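You operate a simulated robot arm through the tools that you are given. There is no shell and no other tool.

Carry out the task below with a simulated robot arm. There is one attempt and no reset: what you move stays moved.

TASK
Laminate the guest pass at the heat printed on it.
Fine: its board on the feed tray, grip end by the tray's knob; it comes out clear; lay the board on the small wire rack and turn the heat off.

Only the result counts: the job must be done as asked and must still hold three seconds after the hand-in. Knocking over, shifting, dropping, spilling or breaking anything else fails it.

THE ROBOT
A 6-joint arm with a two-finger gripper, fixed in place. Base frame: the origin is at the foot of the arm, x ahead of it, y to its left, z up; the work surface is at about z = 0.84. Units: m, degrees, N and s.
With the tool pointing down near the work surface it reaches from about 0.12 to 0.68 m from the base axis. Its first joint turns from -66.0 to 66.0 degrees. Payload 2.45 kg.
The tool frame sits at the grasp point between the pads (the TCP): z along the fingers, y along the line on which they close. The tips reach 0.03 m beyond it. Largest opening 0.106 m; the body of the gripper starts 0.079 m behind the TCP.
Orientation is that of the tool frame in the base frame, as [roll, pitch, yaw] about the fixed x, y, z axes, in that order (R = Rz(yaw) Ry(pitch) Rx(roll)). With the fingers straight down and closing along the base's y, the tool's x points along the base's -x, its y along +y and its z along -z.

THE INTERFACE
- The arm moves only by the tool play_rows. Its argument "steps" is a list of rows, each a list of 3 entries, a list of its own where there are three numbers: the shift along the tool's x, y, z in m, then the turn, a rotation vector about the tool's x, y, z in rad, then the opening in per cent of the stroke, from 0 (shut) to 100 (fully open). In form: [[[tx, ty, tz], [ax, ay, az], hand], ...]. A call has 1 to 20 rows; each row is the pose to reach, as a shift and turn from the pose commanded when the call began, along the tool's axes at that moment. A row lasts 0.2 s, in which the tool goes at most 0.05 m and 8.6 degrees; a call with a longer step from one row to the next is refused whole, and so is a gripper value outside its range. Where a pose cannot be reached the arm comes as near as it can. A force on the tool above 40 N (or 10 N above the force at the start of the call, whichever is more), or a blocked arm, ends the call early, and 0.2 s more pass. Each finger travels about 0.153 m/s and halts on what it meets, pressing with about 40 N; the grip force reading is that of the motor and also rises with nothing between the fingers. The clock runs only during rows and for 0.2 s after the last one: add rows that repeat a pose to give the fingers time. The reply holds the time, the measured pose of the TCP, the force on the tool along the base axes, the opening and the grip force, in the units named above and with some noise, with the torque about the TCP (base axes, N m) and any sound that the robot's microphone picked up.
- Cameras (640 x 400 px; columns grow to the right, rows downward): "scene" is fixed at [0.0541, 0.4107, 1.4043]; the picture's right is [-0.79, -0.62, 0.00], its down [-0.35, 0.45, -0.82] and it looks along [0.51, -0.65, -0.57] (base axes); focal length 246 px, centre (320, 200). "wrist" rides on the gripper at [0.076, -0.002, -0.106] in the tool frame; the picture's right is [0.02, 1.00, 0.00], its down [-0.78, 0.02, -0.62] and it looks along [-0.62, 0.01, 0.78] (tool axes); focal length 247 px, centre (320, 200). There is no depth. A picture from a camera that has moved, and an enlarged one, comes with that camera's place and axes in the base frame and with its lens.
- get_image(camera): a new picture of that camera. The clock stands still meanwhile.
- zoom(camera, box): a new picture of the part [left, top, right, bottom] of that camera's present view, enlarged. The clock stands still meanwhile.
- sign_off(): hands the job in; it is judged then, once.

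Nothing tells you positions but the pictures and the camera data. Unless the task says otherwise, let go and move clear before handing in.

The tools are called after ">>>" by a JSON object that holds its "method" and its "body". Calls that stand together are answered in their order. play_rows: Moves the arm, as the interface text tells. Its arguments: {"type":"object","properties":{"steps":{"type":"array"}},"required":["steps"]} The other tools are called the same way: get_image (camera) takes a picture; zoom (camera, box) takes an enlarged picture of a part of a camera's view; sign_off () hands the job in.

At the start:

```text
t: 0.0
position: [0.4265, 0.0756, 1.2305]
tool_rot: [179.9, 0.1, -179.9]
force: [-0.2, -0.4, 0.0]
torque: [-0.01, 0.04, 0.04]
finger_gap: 0.1062
gripper_force: 0.0
```

scene: 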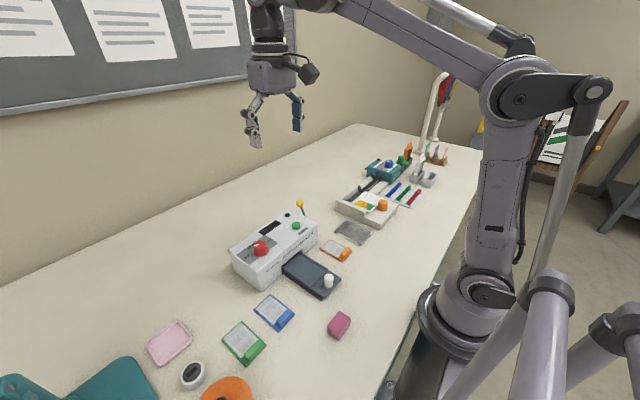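
wrist: 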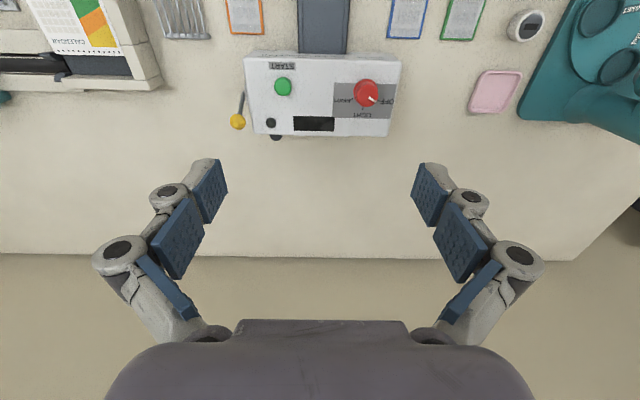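

I see a white laminator with a red dial, a green start button and a dark feed tray, with three boards near it (orange, blue, green) and a wire rack. I'll zoom in to read the details.

>>> {"method": "zoom", "body": {"camera": "scene", "box": [220, 190, 380, 290]}}

>>> {"method": "zoom", "body": {"camera": "scene", "box": [140, 280, 300, 380]}}

>>> {"method": "zoom", "body": {"camera": "wrist", "box": [220, 30, 420, 155]}}

>>> {"method": "zoom", "body": {"camera": "wrist", "box": [140, 0, 300, 100]}}

>>> {"method": "zoom", "body": {"camera": "wrist", "box": [360, 0, 560, 125]}}

```text
4.00 times, centred on (300, 240) of scene
camera zoom: at [0.0541, 0.4107, 1.4043], right [-0.79, -0.62, 0.0], down [-0.35, 0.45, -0.82], along [0.51, -0.65, -0.57], focal length 982 px, centre (400, 40)
```

zoom: 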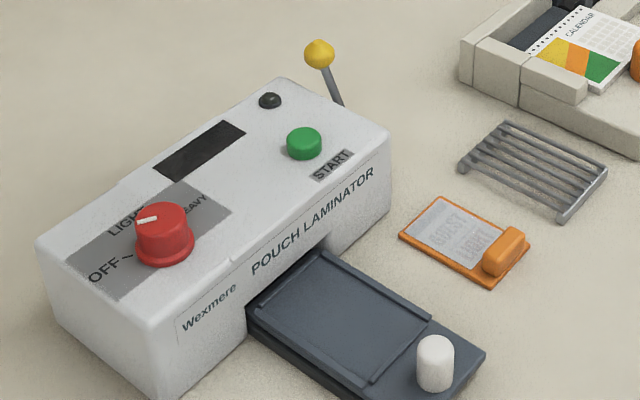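

```text
4.00 times, centred on (220, 330) of scene
camera zoom: at [0.0541, 0.4107, 1.4043], right [-0.79, -0.62, 0.0], down [-0.35, 0.45, -0.82], along [0.51, -0.65, -0.57], focal length 982 px, centre (720, -320)
```

zoom: 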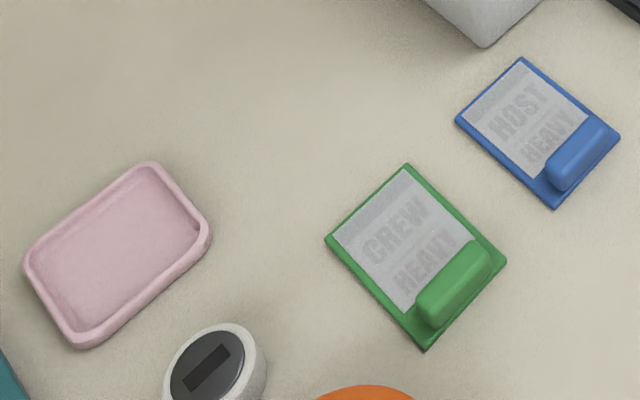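

```text
3.20 times, centred on (320, 92) of wrist
camera zoom: at [0.3516, 0.0738, 1.3364], right [-0.02, 1.0, 0.0], down [0.78, 0.02, 0.62], along [0.62, 0.02, -0.78], focal length 790 px, centre (320, 544)
```

zoom: 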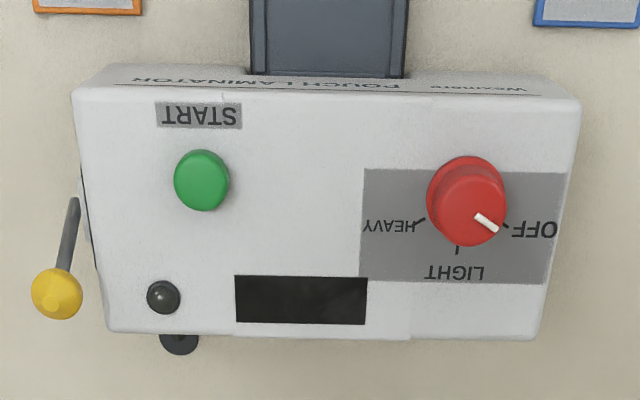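

```text
4.00 times, centred on (220, 50) of wrist
camera zoom: at [0.3516, 0.0738, 1.3364], right [-0.02, 1.0, 0.0], down [0.78, 0.02, 0.62], along [0.62, 0.02, -0.78], focal length 988 px, centre (720, 800)
```

zoom: 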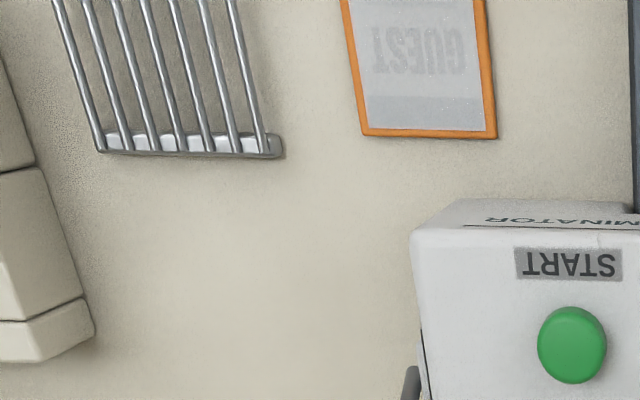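

```text
3.20 times, centred on (460, 62) of wrist
camera zoom: at [0.3516, 0.0738, 1.3364], right [-0.02, 1.0, 0.0], down [0.78, 0.02, 0.62], along [0.62, 0.02, -0.78], focal length 790 px, centre (-128, 640)
```

zoom: 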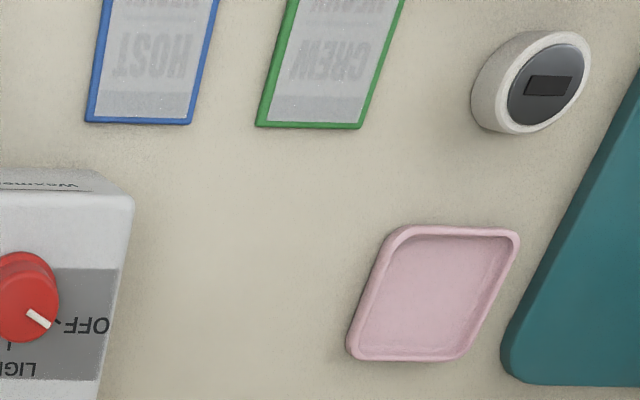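

I see the dial at OFF and three passes: orange GUEST, blue HOST and green CREW. I'll enlarge further to read the guest heat and see the laminator's parts.

>>> {"method": "zoom", "body": {"camera": "scene", "box": [315, 233, 363, 263]}}

>>> {"method": "zoom", "body": {"camera": "scene", "box": [275, 195, 331, 230]}}

>>> {"method": "zoom", "body": {"camera": "scene", "box": [270, 240, 350, 290]}}

>>> {"method": "zoom", "body": {"camera": "scene", "box": [320, 140, 448, 220]}}

```text
13.33 times, centred on (339, 248) of scene
camera zoom: at [0.0541, 0.4107, 1.4043], right [-0.79, -0.62, 0.0], down [-0.35, 0.45, -0.82], along [0.51, -0.65, -0.57], focal length 3274 px, centre (67, -440)
```

zoom: 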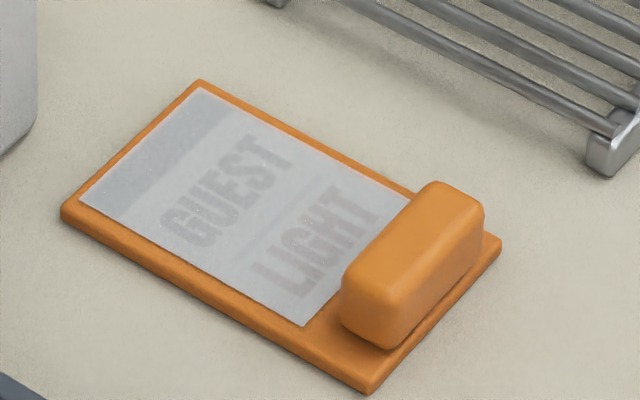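

```text
11.43 times, centred on (303, 212) of scene
camera zoom: at [0.0541, 0.4107, 1.4043], right [-0.79, -0.62, 0.0], down [-0.35, 0.45, -0.82], along [0.51, -0.65, -0.57], focal length 2807 px, centre (514, 57)
```

zoom: 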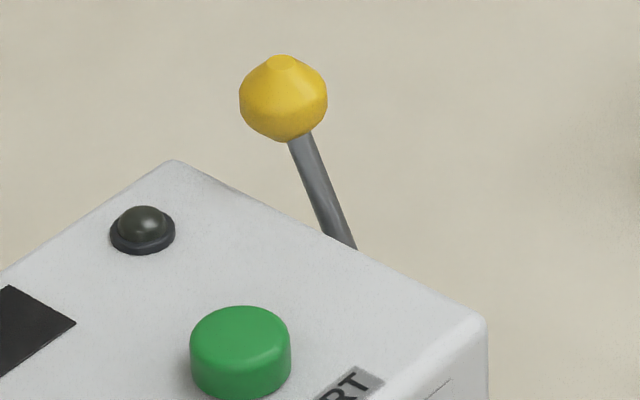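

```text
8.00 times, centred on (310, 265) of scene
camera zoom: at [0.0541, 0.4107, 1.4043], right [-0.79, -0.62, 0.0], down [-0.35, 0.45, -0.82], along [0.51, -0.65, -0.57], focal length 1965 px, centre (400, -320)
```

zoom: 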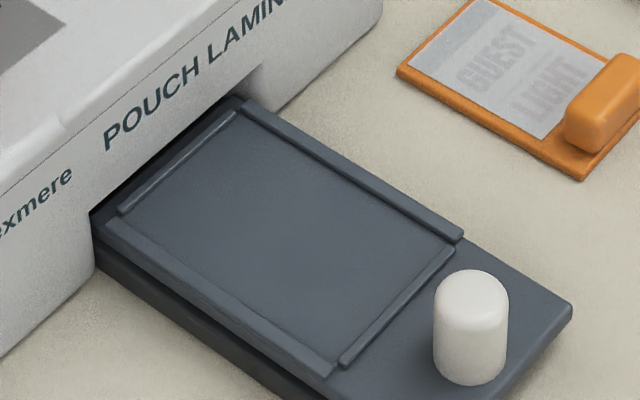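

```text
5.00 times, centred on (384, 180) of scene
camera zoom: at [0.0541, 0.4107, 1.4043], right [-0.79, -0.62, 0.0], down [-0.35, 0.45, -0.82], along [0.51, -0.65, -0.57], focal length 1228 px, centre (0, 300)
```

zoom: 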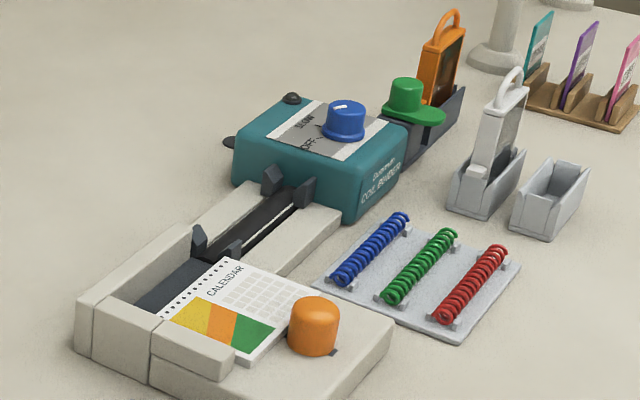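

The guest pass reads LIGHT. The guest board lies near (0.35, -0.04) with its grip on the side toward the robot, and the tray's knob is near (0.28, 0.085). I'll move the arm above the guest board for a closer look.

>>> {"method": "play_rows", "body": {"steps": [[[0.02, -0.02, 0.02], [0, 0, 0], 100], [[0.04, -0.04, 0.045], [0, 0, 0], 100], [[0.06, -0.06, 0.07], [0, 0, 0], 100], [[0.08, -0.08, 0.095], [0, 0, 0], 100], [[0.1, -0.1, 0.12], [0, 0, 0], 100], [[0.106, -0.118, 0.145], [0, 0, 0], 100], [[0.106, -0.118, 0.165], [0, 0, 0], 100], [[0.106, -0.118, 0.165], [0, 0, 0], 100]]}}

>>> {"method": "get_image", "body": {"camera": "wrist"}}

>>> {"method": "get_image", "body": {"camera": "scene"}}

```text
t: 1.8
position: [0.322, -0.0415, 1.0634]
tool_rot: [180.0, 0.2, -180.0]
force: [0.1, -0.5, 0.1]
torque: [0.0, 0.03, 0.03]
finger_gap: 0.1058
gripper_force: 0.0
```

```text
taken
camera wrist: at [0.2462, -0.0439, 1.1695], right [-0.02, 1.0, 0.0], down [0.78, 0.02, 0.62], along [0.62, 0.02, -0.78], focal length 247 px, centre (320, 200)
```

wrist: 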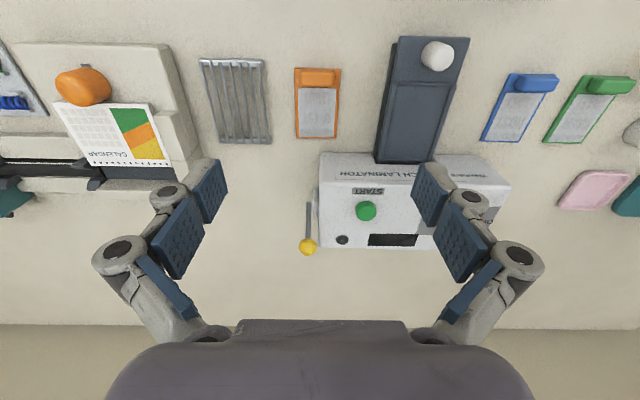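

```text
taken
```

scene: 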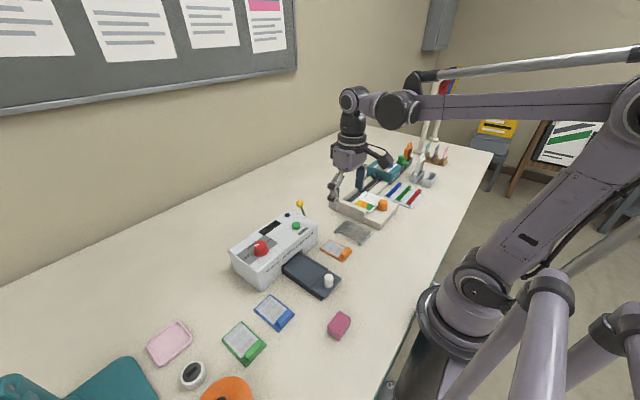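

The view is clear now: the rack is to the right of the guest board and the tray with its knob to the left. I'll zoom to measure them.

>>> {"method": "zoom", "body": {"camera": "wrist", "box": [190, 20, 350, 120]}}

>>> {"method": "zoom", "body": {"camera": "wrist", "box": [190, 70, 350, 170]}}

>>> {"method": "zoom", "body": {"camera": "wrist", "box": [350, 20, 510, 120]}}

>>> {"method": "zoom", "body": {"camera": "wrist", "box": [350, 85, 510, 185]}}

>>> {"method": "zoom", "body": {"camera": "wrist", "box": [290, 160, 450, 260]}}

```text
4.00 times, centred on (270, 70) of wrist
camera zoom: at [0.2462, -0.0439, 1.1695], right [-0.02, 1.0, 0.0], down [0.78, 0.02, 0.62], along [0.62, 0.02, -0.78], focal length 988 px, centre (520, 720)
```

zoom: 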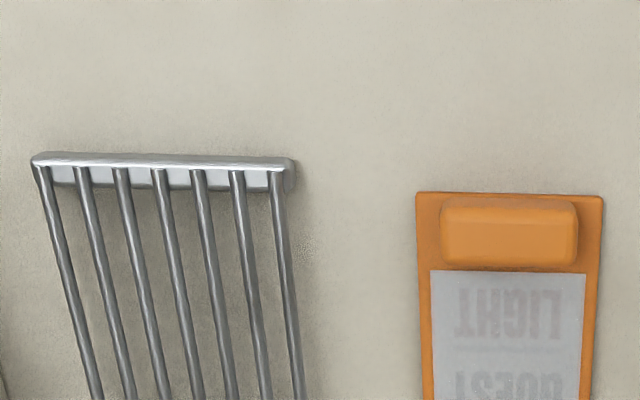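

```text
4.00 times, centred on (270, 120) of wrist
camera zoom: at [0.2462, -0.0439, 1.1695], right [-0.02, 1.0, 0.0], down [0.78, 0.02, 0.62], along [0.62, 0.02, -0.78], focal length 988 px, centre (520, 520)
```

zoom: 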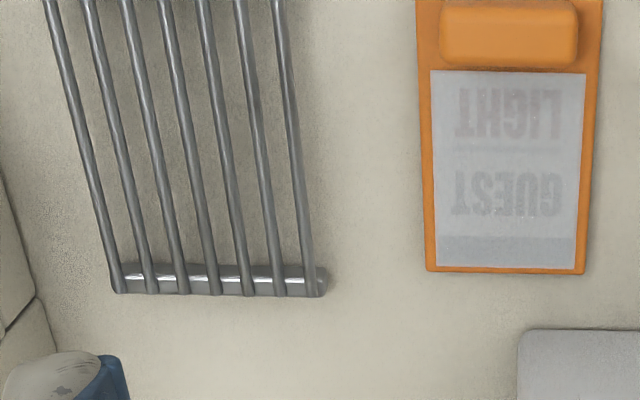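

```text
4.00 times, centred on (430, 70) of wrist
camera zoom: at [0.2462, -0.0439, 1.1695], right [-0.02, 1.0, 0.0], down [0.78, 0.02, 0.62], along [0.62, 0.02, -0.78], focal length 988 px, centre (-120, 720)
```

zoom: 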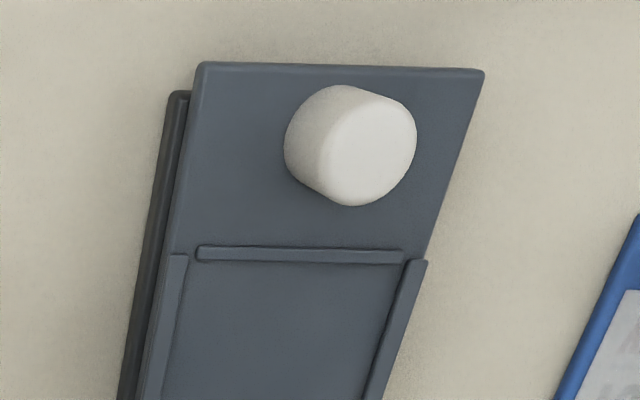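

```text
4.00 times, centred on (430, 135) of wrist
camera zoom: at [0.2462, -0.0439, 1.1695], right [-0.02, 1.0, 0.0], down [0.78, 0.02, 0.62], along [0.62, 0.02, -0.78], focal length 988 px, centre (-120, 460)
```

zoom: 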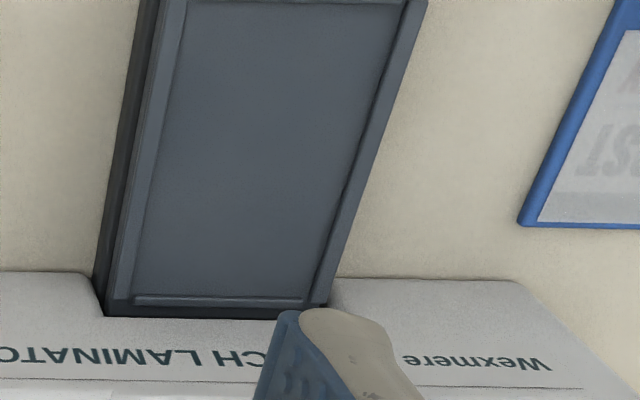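

```text
4.00 times, centred on (370, 210) of wrist
camera zoom: at [0.2462, -0.0439, 1.1695], right [-0.02, 1.0, 0.0], down [0.78, 0.02, 0.62], along [0.62, 0.02, -0.78], focal length 988 px, centre (120, 160)
```

zoom: 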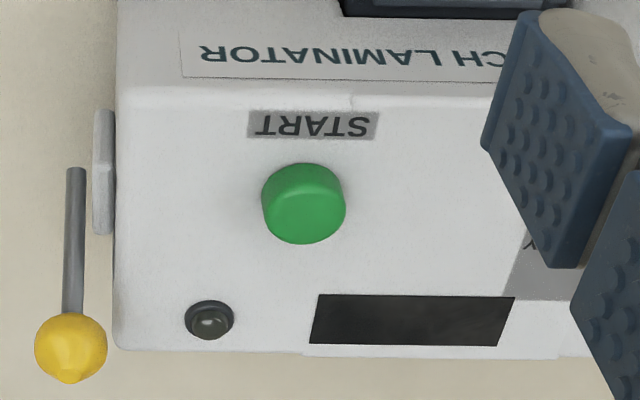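

The guest heat is LIGHT, and the dial (near 0.448, 0.147) has OFF, LIGHT and HEAVY marks about 60° apart. I'll move above the dial to measure it closely.

>>> {"method": "play_rows", "body": {"steps": [[[-0.016, 0.024, -0.01], [0, 0, 0], 100], [[-0.032, 0.048, -0.01], [0, 0, 0], 100], [[-0.048, 0.072, -0.01], [0, 0, 0], 100], [[-0.064, 0.096, -0.01], [0, 0, 0], 100], [[-0.08, 0.12, -0.01], [0, 0, 0], 100], [[-0.096, 0.144, -0.01], [0, 0, 0], 100], [[-0.112, 0.168, -0.01], [0, 0, 0], 100], [[-0.126, 0.188, 0.0], [0, 0, 0], 100], [[-0.126, 0.188, 0.0], [0, 0, 0], 100]]}}

>>> {"method": "get_image", "body": {"camera": "wrist"}}

>>> {"method": "get_image", "body": {"camera": "scene"}}

```text
t: 3.8
position: [0.4478, 0.1459, 1.0656]
tool_rot: [179.8, 0.1, -179.9]
force: [0.6, 0.2, -0.5]
torque: [-0.01, -0.03, 0.0]
finger_gap: 0.1061
gripper_force: 0.0
```

```text
taken
camera wrist: at [0.372, 0.1431, 1.1715], right [-0.02, 1.0, 0.0], down [0.78, 0.02, 0.62], along [0.62, 0.01, -0.78], focal length 247 px, centre (320, 200)
```

wrist: 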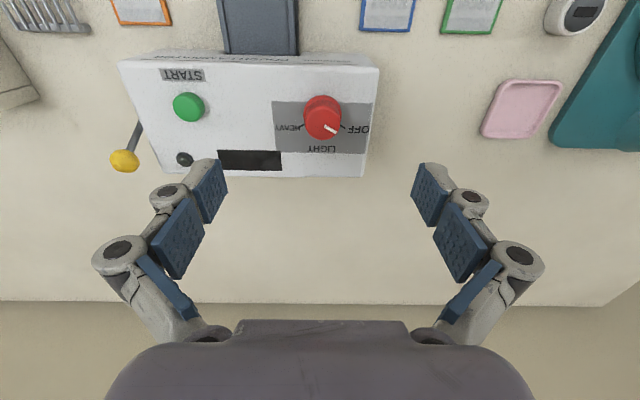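

```text
taken
```

scene: 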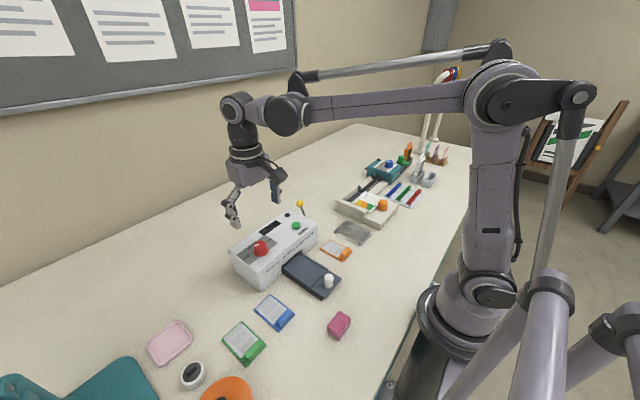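

>>> {"method": "zoom", "body": {"camera": "wrist", "box": [264, 80, 384, 155]}}

>>> {"method": "zoom", "body": {"camera": "scene", "box": [224, 220, 304, 270]}}

```text
5.33 times, centred on (324, 118) of wrist
camera zoom: at [0.372, 0.1431, 1.1715], right [-0.02, 1.0, 0.0], down [0.78, 0.02, 0.62], along [0.62, 0.01, -0.78], focal length 1317 px, centre (299, 640)
```

zoom: 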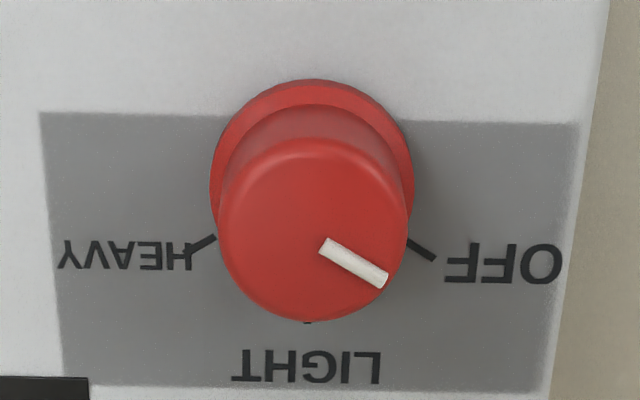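

```text
8.00 times, centred on (264, 245) of scene
camera zoom: at [0.0541, 0.4108, 1.4043], right [-0.79, -0.62, 0.0], down [-0.35, 0.45, -0.82], along [0.51, -0.65, -0.57], focal length 1965 px, centre (768, -160)
```

zoom: 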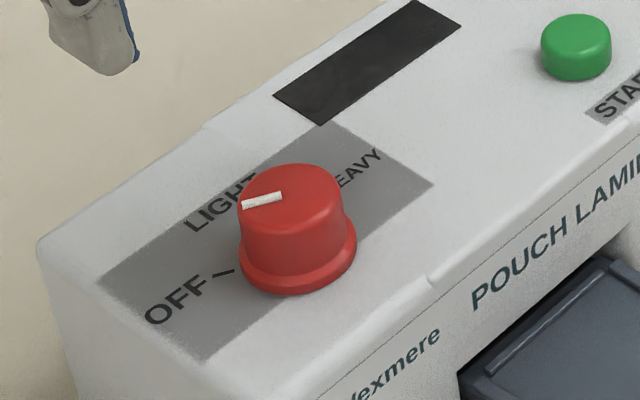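

The dial's top centre is at about (0.456, 0.147, 0.955) and its pointer is at OFF, 60° from LIGHT. I'll descend to just above it and recheck the alignment.

>>> {"method": "play_rows", "body": {"steps": [[[-0.004, 0.0, 0.02], [0, 0, 0], 75], [[-0.008, 0.001, 0.04], [0, 0, 0], 65], [[-0.008, 0.001, 0.06], [0, 0, 0], 60], [[-0.008, 0.001, 0.063], [0, 0, 0], 60], [[-0.008, 0.001, 0.063], [0, 0, 0], 60]]}}

>>> {"method": "get_image", "body": {"camera": "wrist"}}

>>> {"method": "zoom", "body": {"camera": "scene", "box": [212, 190, 308, 250]}}

```text
t: 5.0
position: [0.4546, 0.1453, 1.0021]
tool_rot: [179.8, 0.1, -179.9]
force: [0.0, -0.5, -0.3]
torque: [0.0, 0.0, 0.01]
finger_gap: 0.0635
gripper_force: 0.0
```

```text
taken
camera wrist: at [0.3789, 0.1439, 1.1084], right [-0.02, 1.0, 0.0], down [0.78, 0.02, 0.62], along [0.62, 0.02, -0.78], focal length 247 px, centre (320, 200)
```

wrist: 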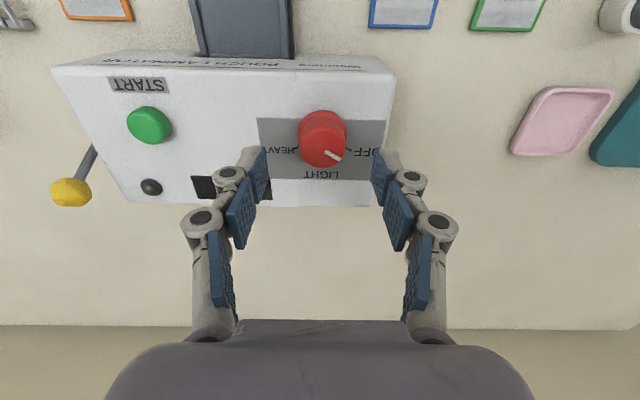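

```text
6.67 times, centred on (260, 220) of scene
camera zoom: at [0.0541, 0.4107, 1.4043], right [-0.79, -0.62, 0.0], down [-0.35, 0.45, -0.82], along [0.51, -0.65, -0.57], focal length 1637 px, centre (720, 67)
```

zoom: 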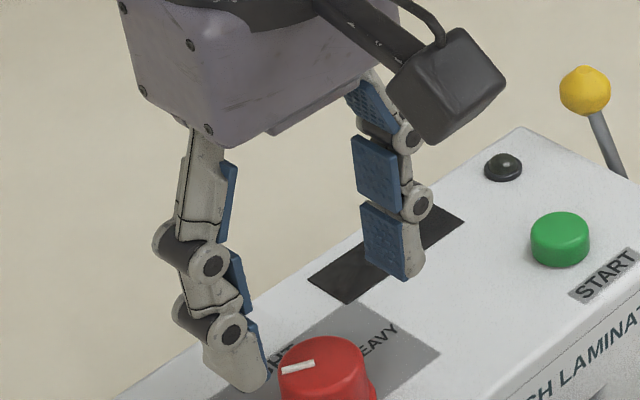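

The fingers straddle the dial's line just above it. I'll zoom in once more to fix its position before descending.

>>> {"method": "zoom", "body": {"camera": "wrist", "box": [240, 90, 400, 190]}}

```text
4.00 times, centred on (320, 140) of wrist
camera zoom: at [0.3789, 0.1439, 1.1084], right [-0.02, 1.0, 0.0], down [0.78, 0.02, 0.62], along [0.62, 0.02, -0.78], focal length 988 px, centre (320, 440)
```

zoom: 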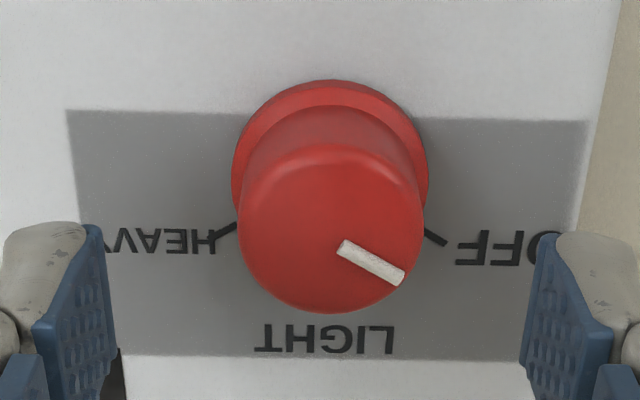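

The dial is 1 mm to the left of the tool centre, otherwise aligned. I'll descend around it, close, and turn it 60° clockwise to LIGHT.

>>> {"method": "play_rows", "body": {"steps": [[[0, 0.001, 0.015], [0, 0, 0], 60], [[0, 0.0013, 0.03], [0, 0, 0], 60], [[0, 0.0013, 0.042], [0, 0, 0], 60], [[0, 0.0013, 0.042], [0, 0, 0], 45], [[0, 0.0013, 0.042], [0, 0, 0], 30], [[0, 0.0013, 0.042], [0, 0, 0], 20], [[0, 0.0013, 0.042], [0, 0, 0], 20]]}}

>>> {"method": "get_image", "body": {"camera": "wrist"}}

>>> {"method": "zoom", "body": {"camera": "scene", "box": [212, 200, 308, 260]}}

```text
t: 6.6
position: [0.4562, 0.1475, 0.9607]
tool_rot: [180.0, 0.2, -179.9]
force: [-1.3, -2.5, 0.2]
torque: [-0.16, -0.01, -0.01]
finger_gap: 0.0356
gripper_force: 44.7
```

```text
taken
camera wrist: at [0.3789, 0.146, 1.0669], right [-0.02, 1.0, 0.0], down [0.78, 0.02, 0.62], along [0.62, 0.01, -0.78], focal length 247 px, centre (320, 200)
```

wrist: 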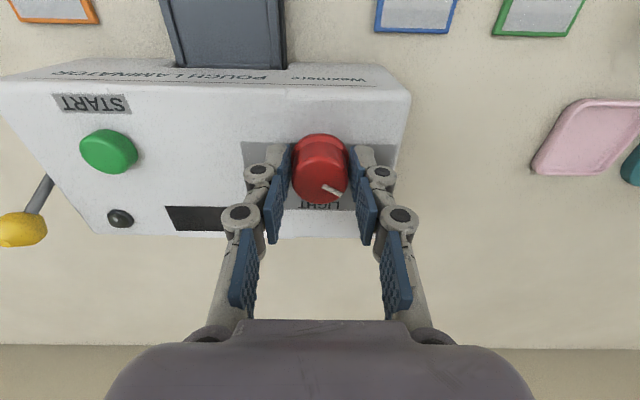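

```text
6.67 times, centred on (260, 230) of scene
camera zoom: at [0.054, 0.4107, 1.4044], right [-0.79, -0.62, 0.0], down [-0.35, 0.45, -0.82], along [0.51, -0.65, -0.57], focal length 1637 px, centre (720, 0)
```

zoom: 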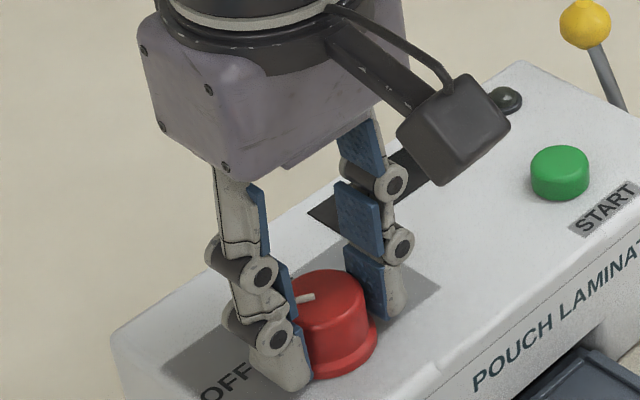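

The dial is gripped (gap 0.036). Now I turn it clockwise 60°.

>>> {"method": "play_rows", "body": {"steps": [[[0, 0, 0], [0, 0, 0.105], 20], [[0, 0, 0], [0, 0, 0.21], 20], [[0, 0, 0], [0, 0, 0.315], 20], [[0, 0, 0], [0, 0, 0.42], 20], [[0, 0, 0], [0, 0, 0.525], 20], [[0, 0, 0], [0, 0, 0.63], 20], [[0, 0, 0], [0, 0, 0.735], 20], [[0, 0, 0], [0, 0, 0.84], 20], [[0, 0, 0], [0, 0, 0.945], 20], [[0, 0, 0], [0, 0, 1.047], 20], [[0, 0, 0], [0, 0, 1.047], 20]]}}

>>> {"method": "get_image", "body": {"camera": "wrist"}}

>>> {"method": "zoom", "body": {"camera": "scene", "box": [212, 200, 308, 260]}}

```text
t: 9.0
position: [0.4564, 0.1506, 0.9597]
tool_rot: [179.7, -0.2, 120.2]
force: [5.7, 23.9, 27.1]
torque: [-0.28, -0.71, 0.03]
finger_gap: 0.0355
gripper_force: 44.6
```

```text
taken
camera wrist: at [0.4169, 0.2149, 1.0672], right [0.85, 0.52, 0.01], down [0.41, -0.67, 0.62], along [0.33, -0.53, -0.79], focal length 247 px, centre (320, 200)
```

wrist: 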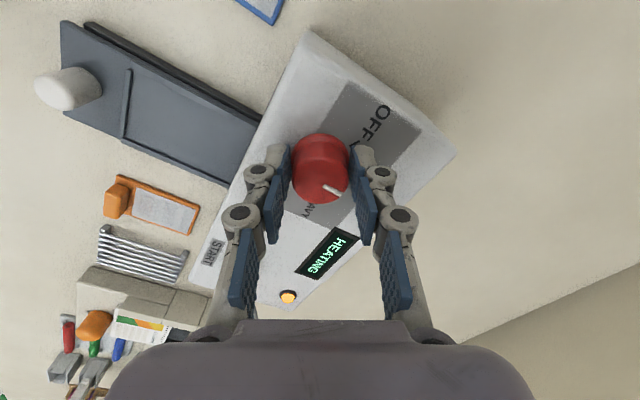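

```text
6.67 times, centred on (260, 230) of scene
camera zoom: at [0.0538, 0.4113, 1.4042], right [-0.79, -0.62, 0.0], down [-0.35, 0.45, -0.82], along [0.51, -0.65, -0.57], focal length 1637 px, centre (720, 0)
```

zoom: 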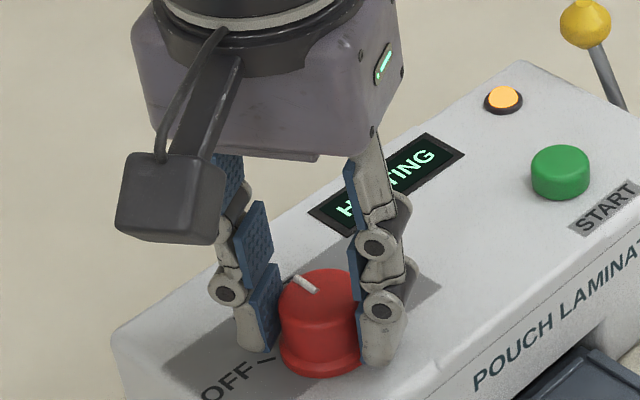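

The display reads HEATING with an amber lamp, so the dial is on a heat setting. I'll release, rise, and check the pointer.

>>> {"method": "play_rows", "body": {"steps": [[[0, 0, 0], [0, 0, 0], 35], [[0, 0, 0], [0, 0, 0], 50], [[0, 0, 0], [0, 0, 0], 60], [[0, 0, -0.015], [0, 0, 0], 60], [[0, 0, -0.035], [0, 0, 0], 60], [[0, 0, -0.06], [0, 0, 0], 60], [[0, 0, -0.085], [0, 0, 0], 60], [[0, 0, -0.1], [0, 0, 0], 60]]}}

>>> {"method": "get_image", "body": {"camera": "wrist"}}

>>> {"method": "zoom", "body": {"camera": "scene", "box": [212, 190, 308, 250]}}

```text
t: 10.8
position: [0.4557, 0.1478, 1.0604]
tool_rot: [179.9, 0.0, 120.1]
force: [-0.4, 0.5, -0.3]
torque: [0.03, 0.0, -0.02]
finger_gap: 0.0636
gripper_force: 0.1
```

```text
taken
camera wrist: at [0.4167, 0.2129, 1.1666], right [0.85, 0.52, 0.0], down [0.41, -0.67, 0.62], along [0.32, -0.53, -0.78], focal length 247 px, centre (320, 200)
```

wrist: 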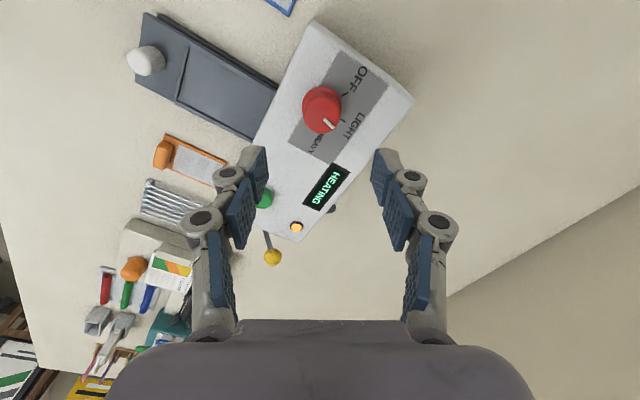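

```text
6.67 times, centred on (260, 220) of scene
camera zoom: at [0.054, 0.4107, 1.4043], right [-0.79, -0.62, 0.0], down [-0.35, 0.45, -0.82], along [0.51, -0.65, -0.57], focal length 1637 px, centre (720, 67)
```

zoom: 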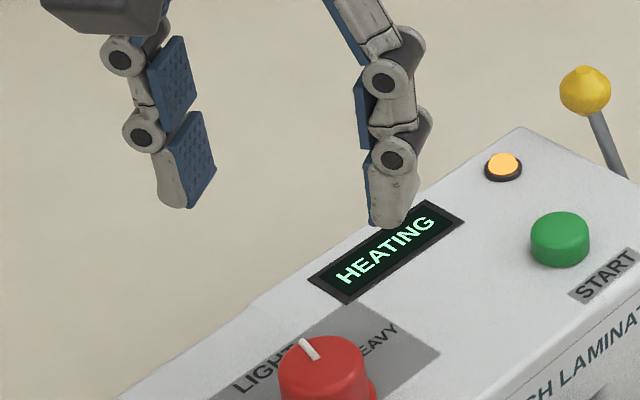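

>>> {"method": "zoom", "body": {"camera": "wrist", "box": [270, 60, 398, 140]}}

>>> {"method": "zoom", "body": {"camera": "scene", "box": [236, 230, 284, 260]}}

```text
5.00 times, centred on (334, 100) of wrist
camera zoom: at [0.4167, 0.2129, 1.1666], right [0.85, 0.52, 0.0], down [0.41, -0.67, 0.62], along [0.32, -0.53, -0.78], focal length 1235 px, centre (250, 700)
```

zoom: 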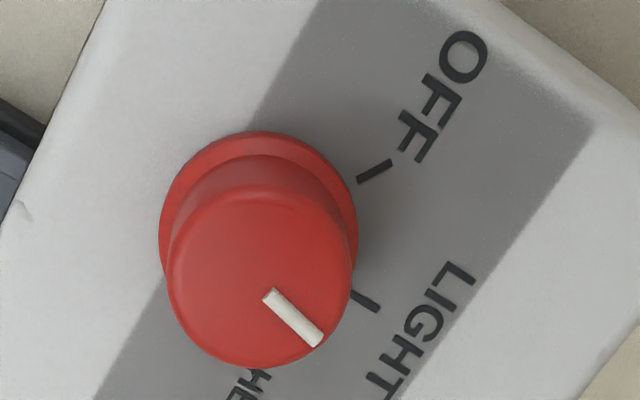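

```text
13.33 times, centred on (260, 245) of scene
camera zoom: at [0.054, 0.4107, 1.4043], right [-0.79, -0.62, 0.0], down [-0.35, 0.45, -0.82], along [0.51, -0.65, -0.57], focal length 3274 px, centre (1120, -400)
```

zoom: 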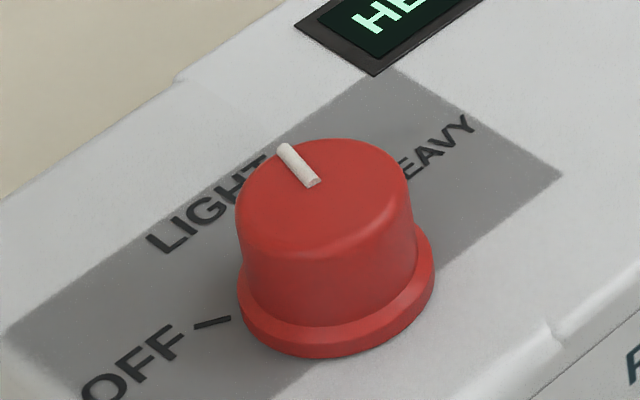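

HEATING is showing, but the pointer overshot LIGHT by about 10° because the tool axis was about 2 mm off the dial's axis. I'll re-grip better centred and turn it back about 9°.

>>> {"method": "play_rows", "body": {"steps": [[[-0.0012, 0.0022, 0.025], [0, 0, 0], 60], [[-0.0012, 0.0022, 0.05], [0, 0, 0], 60], [[-0.0012, 0.0022, 0.075], [0, 0, 0], 60], [[-0.0012, 0.0022, 0.097], [0, 0, 0], 60], [[-0.0012, 0.0022, 0.097], [0, 0, 0], 45], [[-0.0012, 0.0022, 0.097], [0, 0, 0], 30], [[-0.0012, 0.0022, 0.097], [0, 0, 0], 20], [[-0.0012, 0.0022, 0.097], [0, 0, 0], 20]]}}

>>> {"method": "zoom", "body": {"camera": "wrist", "box": [240, 110, 400, 210]}}

>>> {"method": "zoom", "body": {"camera": "scene", "box": [212, 200, 308, 260]}}

```text
t: 12.6
position: [0.4574, 0.1489, 0.9637]
tool_rot: [180.0, -0.1, 120.1]
force: [-0.9, 1.0, -7.7]
torque: [-0.1, -0.11, 0.01]
finger_gap: 0.0349
gripper_force: 44.9
```

```text
4.00 times, centred on (320, 160) of wrist
camera zoom: at [0.418, 0.2142, 1.0697], right [0.85, 0.52, 0.0], down [0.41, -0.67, 0.62], along [0.32, -0.53, -0.78], focal length 988 px, centre (320, 360)
```

zoom: 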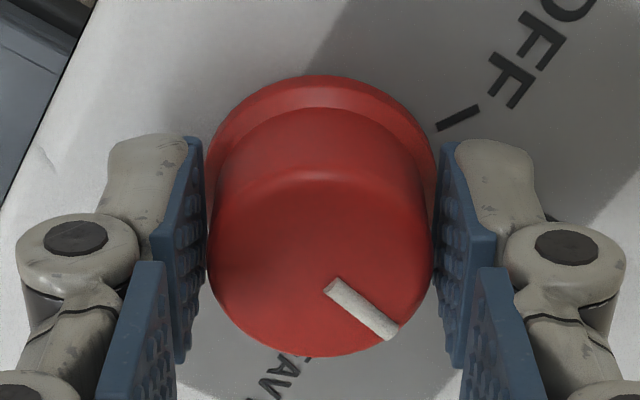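

```text
6.67 times, centred on (260, 230) of scene
camera zoom: at [0.0541, 0.4108, 1.4043], right [-0.79, -0.62, 0.0], down [-0.35, 0.45, -0.82], along [0.51, -0.65, -0.57], focal length 1637 px, centre (720, 0)
```

zoom: 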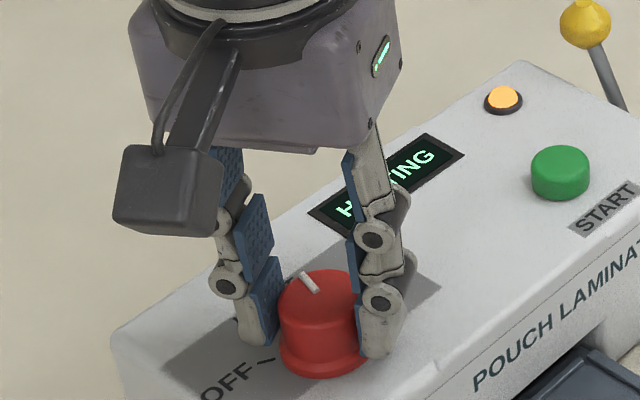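

The dial is gripped with almost no side force. I'll turn it back about 10° and release.

>>> {"method": "play_rows", "body": {"steps": [[[0, 0, 0], [0, 0, -0.06], 20], [[0, 0, 0], [0, 0, -0.12], 20], [[0, 0, 0], [0, 0, -0.175], 20], [[0, 0, 0], [0, 0, -0.175], 20], [[0, 0, 0], [0, 0, -0.175], 20]]}}

>>> {"method": "zoom", "body": {"camera": "wrist", "box": [240, 110, 400, 210]}}

```text
t: 13.8
position: [0.4573, 0.1503, 0.9639]
tool_rot: [180.0, -0.1, 130.2]
force: [-11.3, 0.4, -8.1]
torque: [-0.4, 0.14, 0.03]
finger_gap: 0.035
gripper_force: 45.2
```

```text
4.00 times, centred on (320, 160) of wrist
camera zoom: at [0.4072, 0.2061, 1.0698], right [0.75, 0.66, 0.0], down [0.52, -0.59, 0.62], along [0.41, -0.47, -0.78], focal length 988 px, centre (320, 360)
```

zoom: 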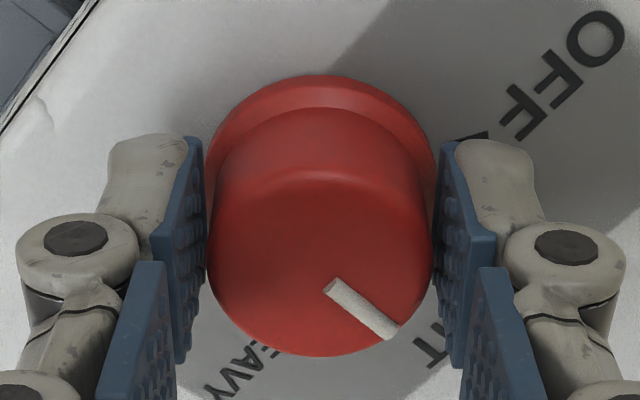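

The pointer turned with the gripper and should now sit near LIGHT. I'll release and rise to verify.

>>> {"method": "play_rows", "body": {"steps": [[[0, 0, 0], [0, 0, 0], 36], [[0, 0, 0], [0, 0, 0], 50], [[0, 0, 0], [0, 0, 0], 60], [[0, 0, -0.02], [0, 0, 0], 60], [[0, 0, -0.045], [0, 0, 0], 60], [[0, 0, -0.07], [0, 0, 0], 60], [[0, 0, -0.097], [0, 0, 0], 60], [[0, 0, -0.097], [0, 0, 0], 60]]}}

>>> {"method": "zoom", "body": {"camera": "wrist", "box": [250, 60, 410, 160]}}

>>> {"method": "zoom", "body": {"camera": "scene", "box": [228, 210, 308, 260]}}

```text
t: 15.6
position: [0.4579, 0.1473, 1.0603]
tool_rot: [179.9, -0.1, 130.1]
force: [-0.8, 0.3, 0.0]
torque: [0.02, 0.02, 0.01]
finger_gap: 0.0633
gripper_force: 0.0
```

```text
4.00 times, centred on (330, 110) of wrist
camera zoom: at [0.4084, 0.2048, 1.1667], right [0.75, 0.66, 0.0], down [0.52, -0.59, 0.62], along [0.41, -0.47, -0.78], focal length 988 px, centre (280, 560)
```

zoom: 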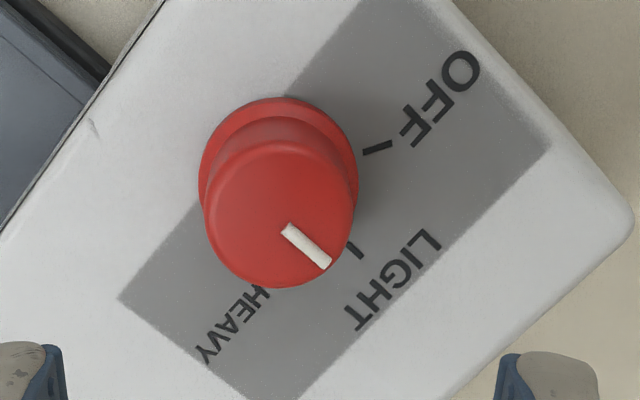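

```text
8.00 times, centred on (268, 235) of scene
camera zoom: at [0.0541, 0.4107, 1.4043], right [-0.79, -0.62, 0.0], down [-0.35, 0.45, -0.82], along [0.51, -0.65, -0.57], focal length 1965 px, centre (736, -80)
```

zoom: 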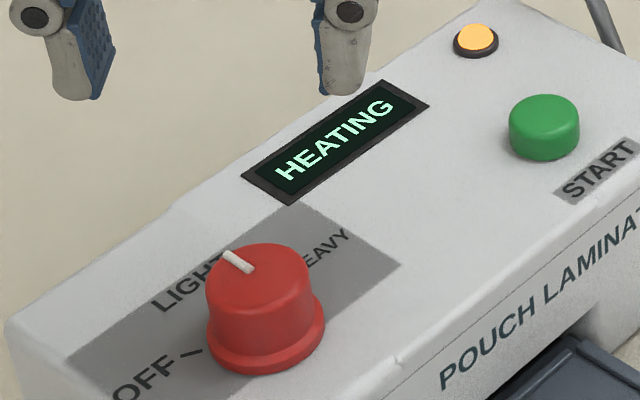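

The pointer now sits squarely on LIGHT and the machine is heating. Next I move over the guest board's grip with the fingers back to closing along y.

>>> {"method": "play_rows", "body": {"steps": [[[-0.0055, -0.0232, 0], [0, 0, -0.0872], 60], [[-0.0111, -0.0464, 0], [0, 0, -0.1745], 60], [[-0.0166, -0.0696, 0], [0, 0, -0.2617], 60], [[-0.0222, -0.0928, 0], [0, 0, -0.3489], 60], [[-0.0277, -0.116, 0], [0, 0, -0.4362], 60], [[-0.0332, -0.1391, 0], [0, 0, -0.5234], 60], [[-0.0388, -0.1623, 0], [0, 0, -0.6106], 60], [[-0.0443, -0.1855, 0], [0, 0, -0.6978], 60], [[-0.0499, -0.2087, 0], [0, 0, -0.7851], 60], [[-0.0554, -0.2319, 0.02], [0, 0, -0.8723], 60], [[-0.0554, -0.2319, 0.04], [0, 0, -0.8723], 60], [[-0.0554, -0.2319, 0.06], [0, 0, -0.8723], 60], [[-0.0554, -0.2319, 0.08], [0, 0, -0.8723], 60], [[-0.0554, -0.2319, 0.08], [0, 0, -0.8723], 60]]}}

>>> {"method": "get_image", "body": {"camera": "wrist"}}

>>> {"method": "get_image", "body": {"camera": "scene"}}

```text
t: 18.6
position: [0.3151, -0.0453, 0.98]
tool_rot: [179.9, 0.1, -179.9]
force: [-0.2, 0.4, 0.1]
torque: [0.01, 0.01, 0.03]
finger_gap: 0.0637
gripper_force: 0.0
```

```text
taken
camera wrist: at [0.24, -0.047, 1.0857], right [-0.02, 1.0, 0.0], down [0.78, 0.02, 0.62], along [0.62, 0.02, -0.78], focal length 247 px, centre (320, 200)
```

wrist: 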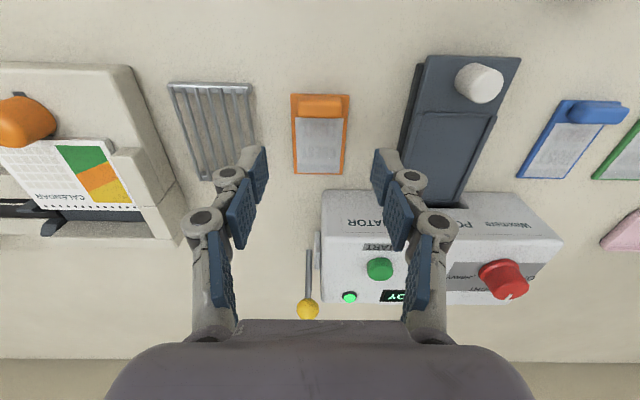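

```text
taken
```

scene: 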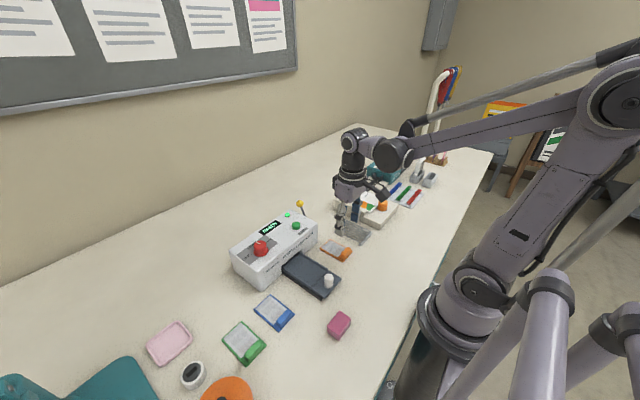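

The laminator now shows READY with a green lamp. I'm above the guest board and will zoom to align with its grip.

>>> {"method": "zoom", "body": {"camera": "wrist", "box": [240, 80, 400, 180]}}

>>> {"method": "zoom", "body": {"camera": "scene", "box": [300, 200, 380, 250]}}

```text
4.00 times, centred on (320, 130) of wrist
camera zoom: at [0.24, -0.047, 1.0857], right [-0.02, 1.0, 0.0], down [0.78, 0.02, 0.62], along [0.62, 0.02, -0.78], focal length 988 px, centre (320, 480)
```

zoom: 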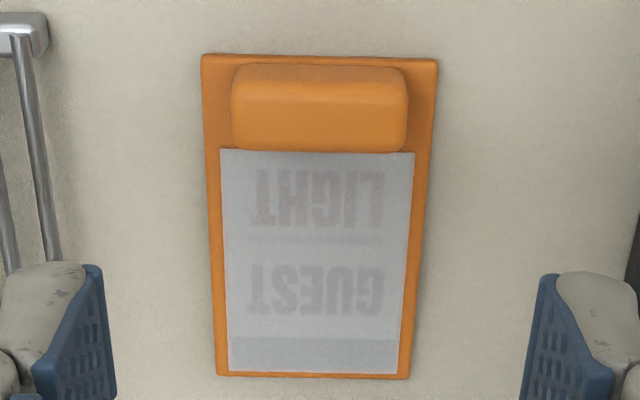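

```text
8.00 times, centred on (340, 225) of scene
camera zoom: at [0.0541, 0.4107, 1.4043], right [-0.79, -0.62, 0.0], down [-0.35, 0.45, -0.82], along [0.51, -0.65, -0.57], focal length 1965 px, centre (160, 0)
```

zoom: 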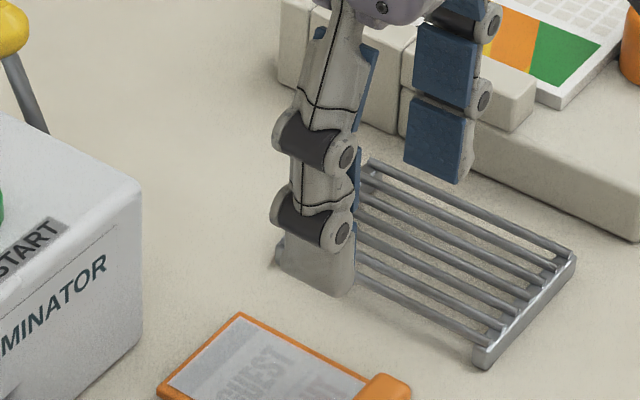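

The grip's centre is about (0.315, -0.044), aligned with the tool. I'll descend to just above the board around its grip.

>>> {"method": "play_rows", "body": {"steps": [[[-0.001, 0, 0.025], [0, 0, 0], 60], [[-0.001, 0, 0.05], [0, 0, 0], 60], [[-0.001, 0, 0.075], [0, 0, 0], 60], [[-0.001, 0, 0.09], [0, 0, 0], 60], [[-0.001, 0, 0.097], [0, 0, 0], 60], [[-0.001, 0, 0.097], [0, 0, 0], 60]]}}

>>> {"method": "get_image", "body": {"camera": "wrist"}}

>>> {"method": "zoom", "body": {"camera": "scene", "box": [308, 225, 372, 265]}}

```text
t: 20.0
position: [0.3165, -0.0432, 0.882]
tool_rot: [-180.0, 0.2, -179.9]
force: [0.8, 0.4, -0.5]
torque: [-0.03, -0.02, 0.0]
finger_gap: 0.0636
gripper_force: 0.0
```

```text
taken
camera wrist: at [0.2417, -0.0456, 0.9888], right [-0.02, 1.0, 0.0], down [0.78, 0.02, 0.62], along [0.62, 0.02, -0.78], focal length 247 px, centre (320, 200)
```

wrist: 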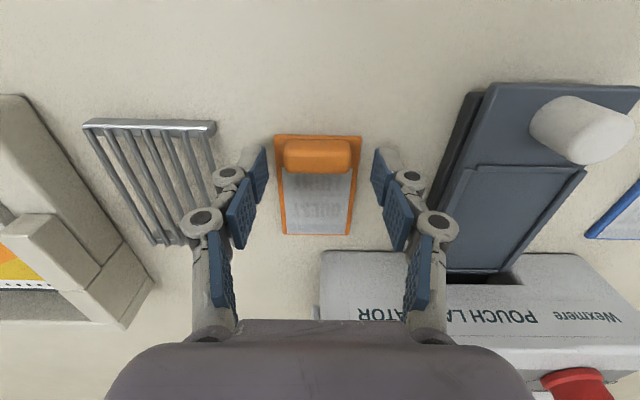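

```text
10.00 times, centred on (340, 245) of scene
camera zoom: at [0.054, 0.4107, 1.4043], right [-0.79, -0.62, 0.0], down [-0.35, 0.45, -0.82], along [0.51, -0.65, -0.57], focal length 2456 px, centre (120, -250)
```

zoom: 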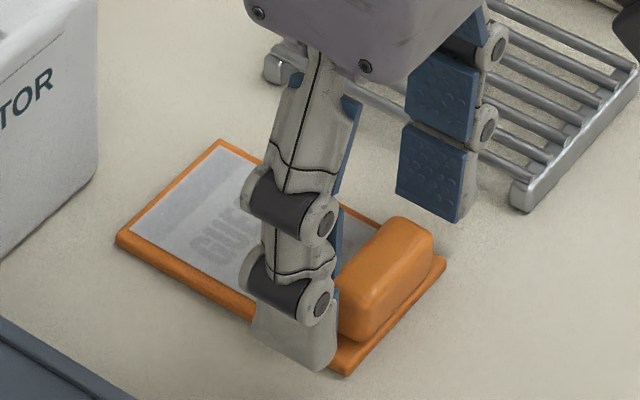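

>>> {"method": "zoom", "body": {"camera": "wrist", "box": [240, 120, 400, 220]}}

```text
4.00 times, centred on (320, 170) of wrist
camera zoom: at [0.2417, -0.0456, 0.9888], right [-0.02, 1.0, 0.0], down [0.78, 0.02, 0.62], along [0.62, 0.02, -0.78], focal length 988 px, centre (320, 320)
```

zoom: 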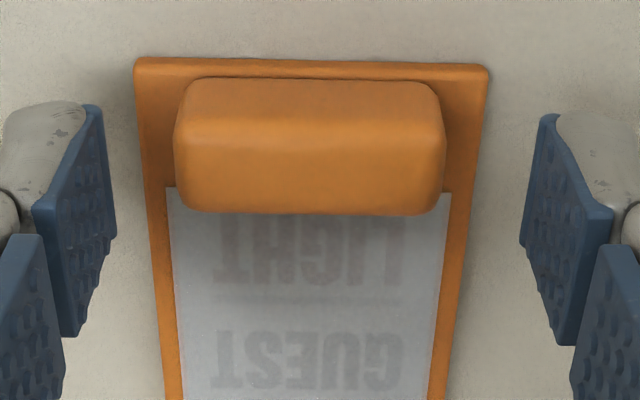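

The fingers straddle the grip with clearance above the board. I'll nudge by 2 mm, close, and lift the board slightly to check the hold.

>>> {"method": "play_rows", "body": {"steps": [[[0.002, -0.0015, 0.002], [0, 0, 0], 60], [[0.002, -0.0015, 0.002], [0, 0, 0], 50], [[0.002, -0.0015, 0.002], [0, 0, 0], 40], [[0.002, -0.0015, 0.002], [0, 0, 0], 25], [[0.002, -0.0015, 0.002], [0, 0, 0], 25], [[0.002, -0.0015, 0.002], [0, 0, 0], 25]]}}

>>> {"method": "zoom", "body": {"camera": "wrist", "box": [240, 120, 400, 220]}}

>>> {"method": "zoom", "body": {"camera": "scene", "box": [308, 225, 372, 265]}}

```text
t: 21.4
position: [0.3148, -0.0442, 0.8805]
tool_rot: [179.9, 0.1, -179.9]
force: [-0.3, -0.2, 2.4]
torque: [-0.01, 0.03, 0.01]
finger_gap: 0.0387
gripper_force: 40.2
```

```text
4.00 times, centred on (320, 170) of wrist
camera zoom: at [0.2392, -0.0472, 0.9869], right [-0.02, 1.0, 0.0], down [0.78, 0.02, 0.62], along [0.62, 0.02, -0.78], focal length 988 px, centre (320, 320)
```

zoom: 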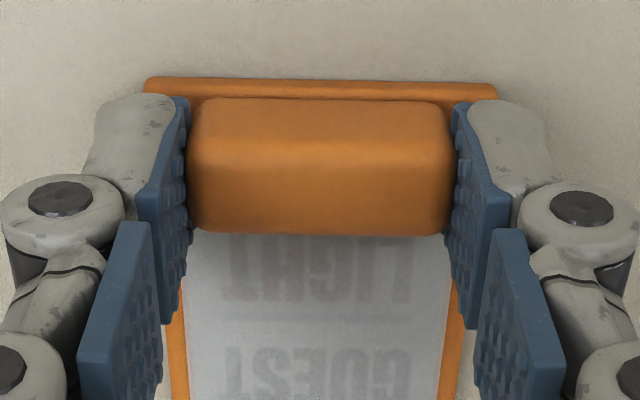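

```text
10.00 times, centred on (340, 245) of scene
camera zoom: at [0.054, 0.4107, 1.4043], right [-0.79, -0.62, 0.0], down [-0.35, 0.45, -0.82], along [0.51, -0.65, -0.57], focal length 2456 px, centre (120, -250)
```

zoom: 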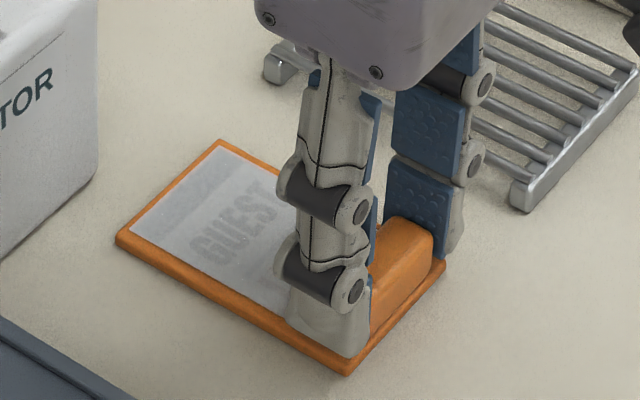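

The grip is held firmly (gap 0.039). I'll lift the board and bring it above the feed tray.

>>> {"method": "play_rows", "body": {"steps": [[[0, 0, -0.01], [0, 0, 0], 25], [[0, 0, -0.025], [0, 0, 0], 25], [[0, 0, -0.045], [0, 0, 0], 25], [[0, 0, -0.065], [0, 0, 0], 25], [[0, 0, -0.085], [0, 0, 0], 25], [[0, 0, -0.1], [0, 0, 0], 25], [[0, 0.02, -0.1], [0, 0, 0], 25], [[0, 0.04, -0.1], [0, 0, 0], 25], [[-0.005, 0.06, -0.1], [0, 0, 0], 25], [[-0.01, 0.08, -0.1], [0, 0, 0], 25], [[-0.015, 0.1, -0.1], [0, 0, 0], 25], [[-0.018, 0.115, -0.1], [0, 0, 0], 25], [[-0.018, 0.125, -0.1], [0, 0, 0], 25], [[-0.018, 0.125, -0.1], [0, 0, 0], 25]]}}

>>> {"method": "get_image", "body": {"camera": "wrist"}}

>>> {"method": "get_image", "body": {"camera": "scene"}}

```text
t: 24.4
position: [0.3332, 0.0818, 0.9807]
tool_rot: [180.0, 0.2, -180.0]
force: [0.3, 0.7, -0.1]
torque: [0.0, 0.01, 0.02]
finger_gap: 0.0265
gripper_force: 0.0
```

```text
taken
camera wrist: at [0.2568, 0.0791, 1.0865], right [-0.02, 1.0, 0.0], down [0.78, 0.02, 0.62], along [0.62, 0.02, -0.78], focal length 247 px, centre (320, 200)
```

wrist: 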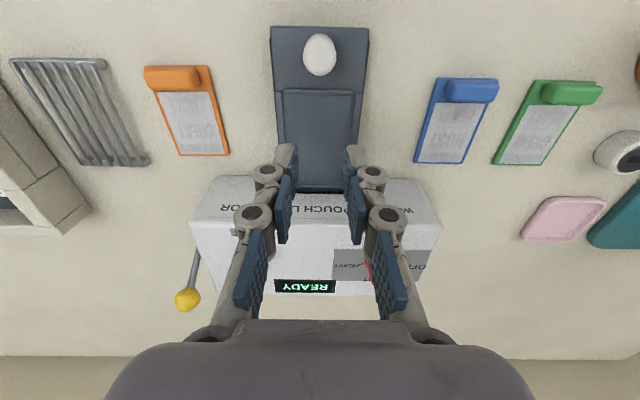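

```text
taken
```

scene: 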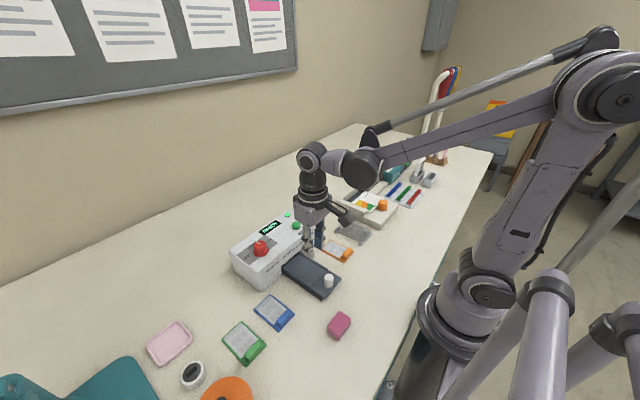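

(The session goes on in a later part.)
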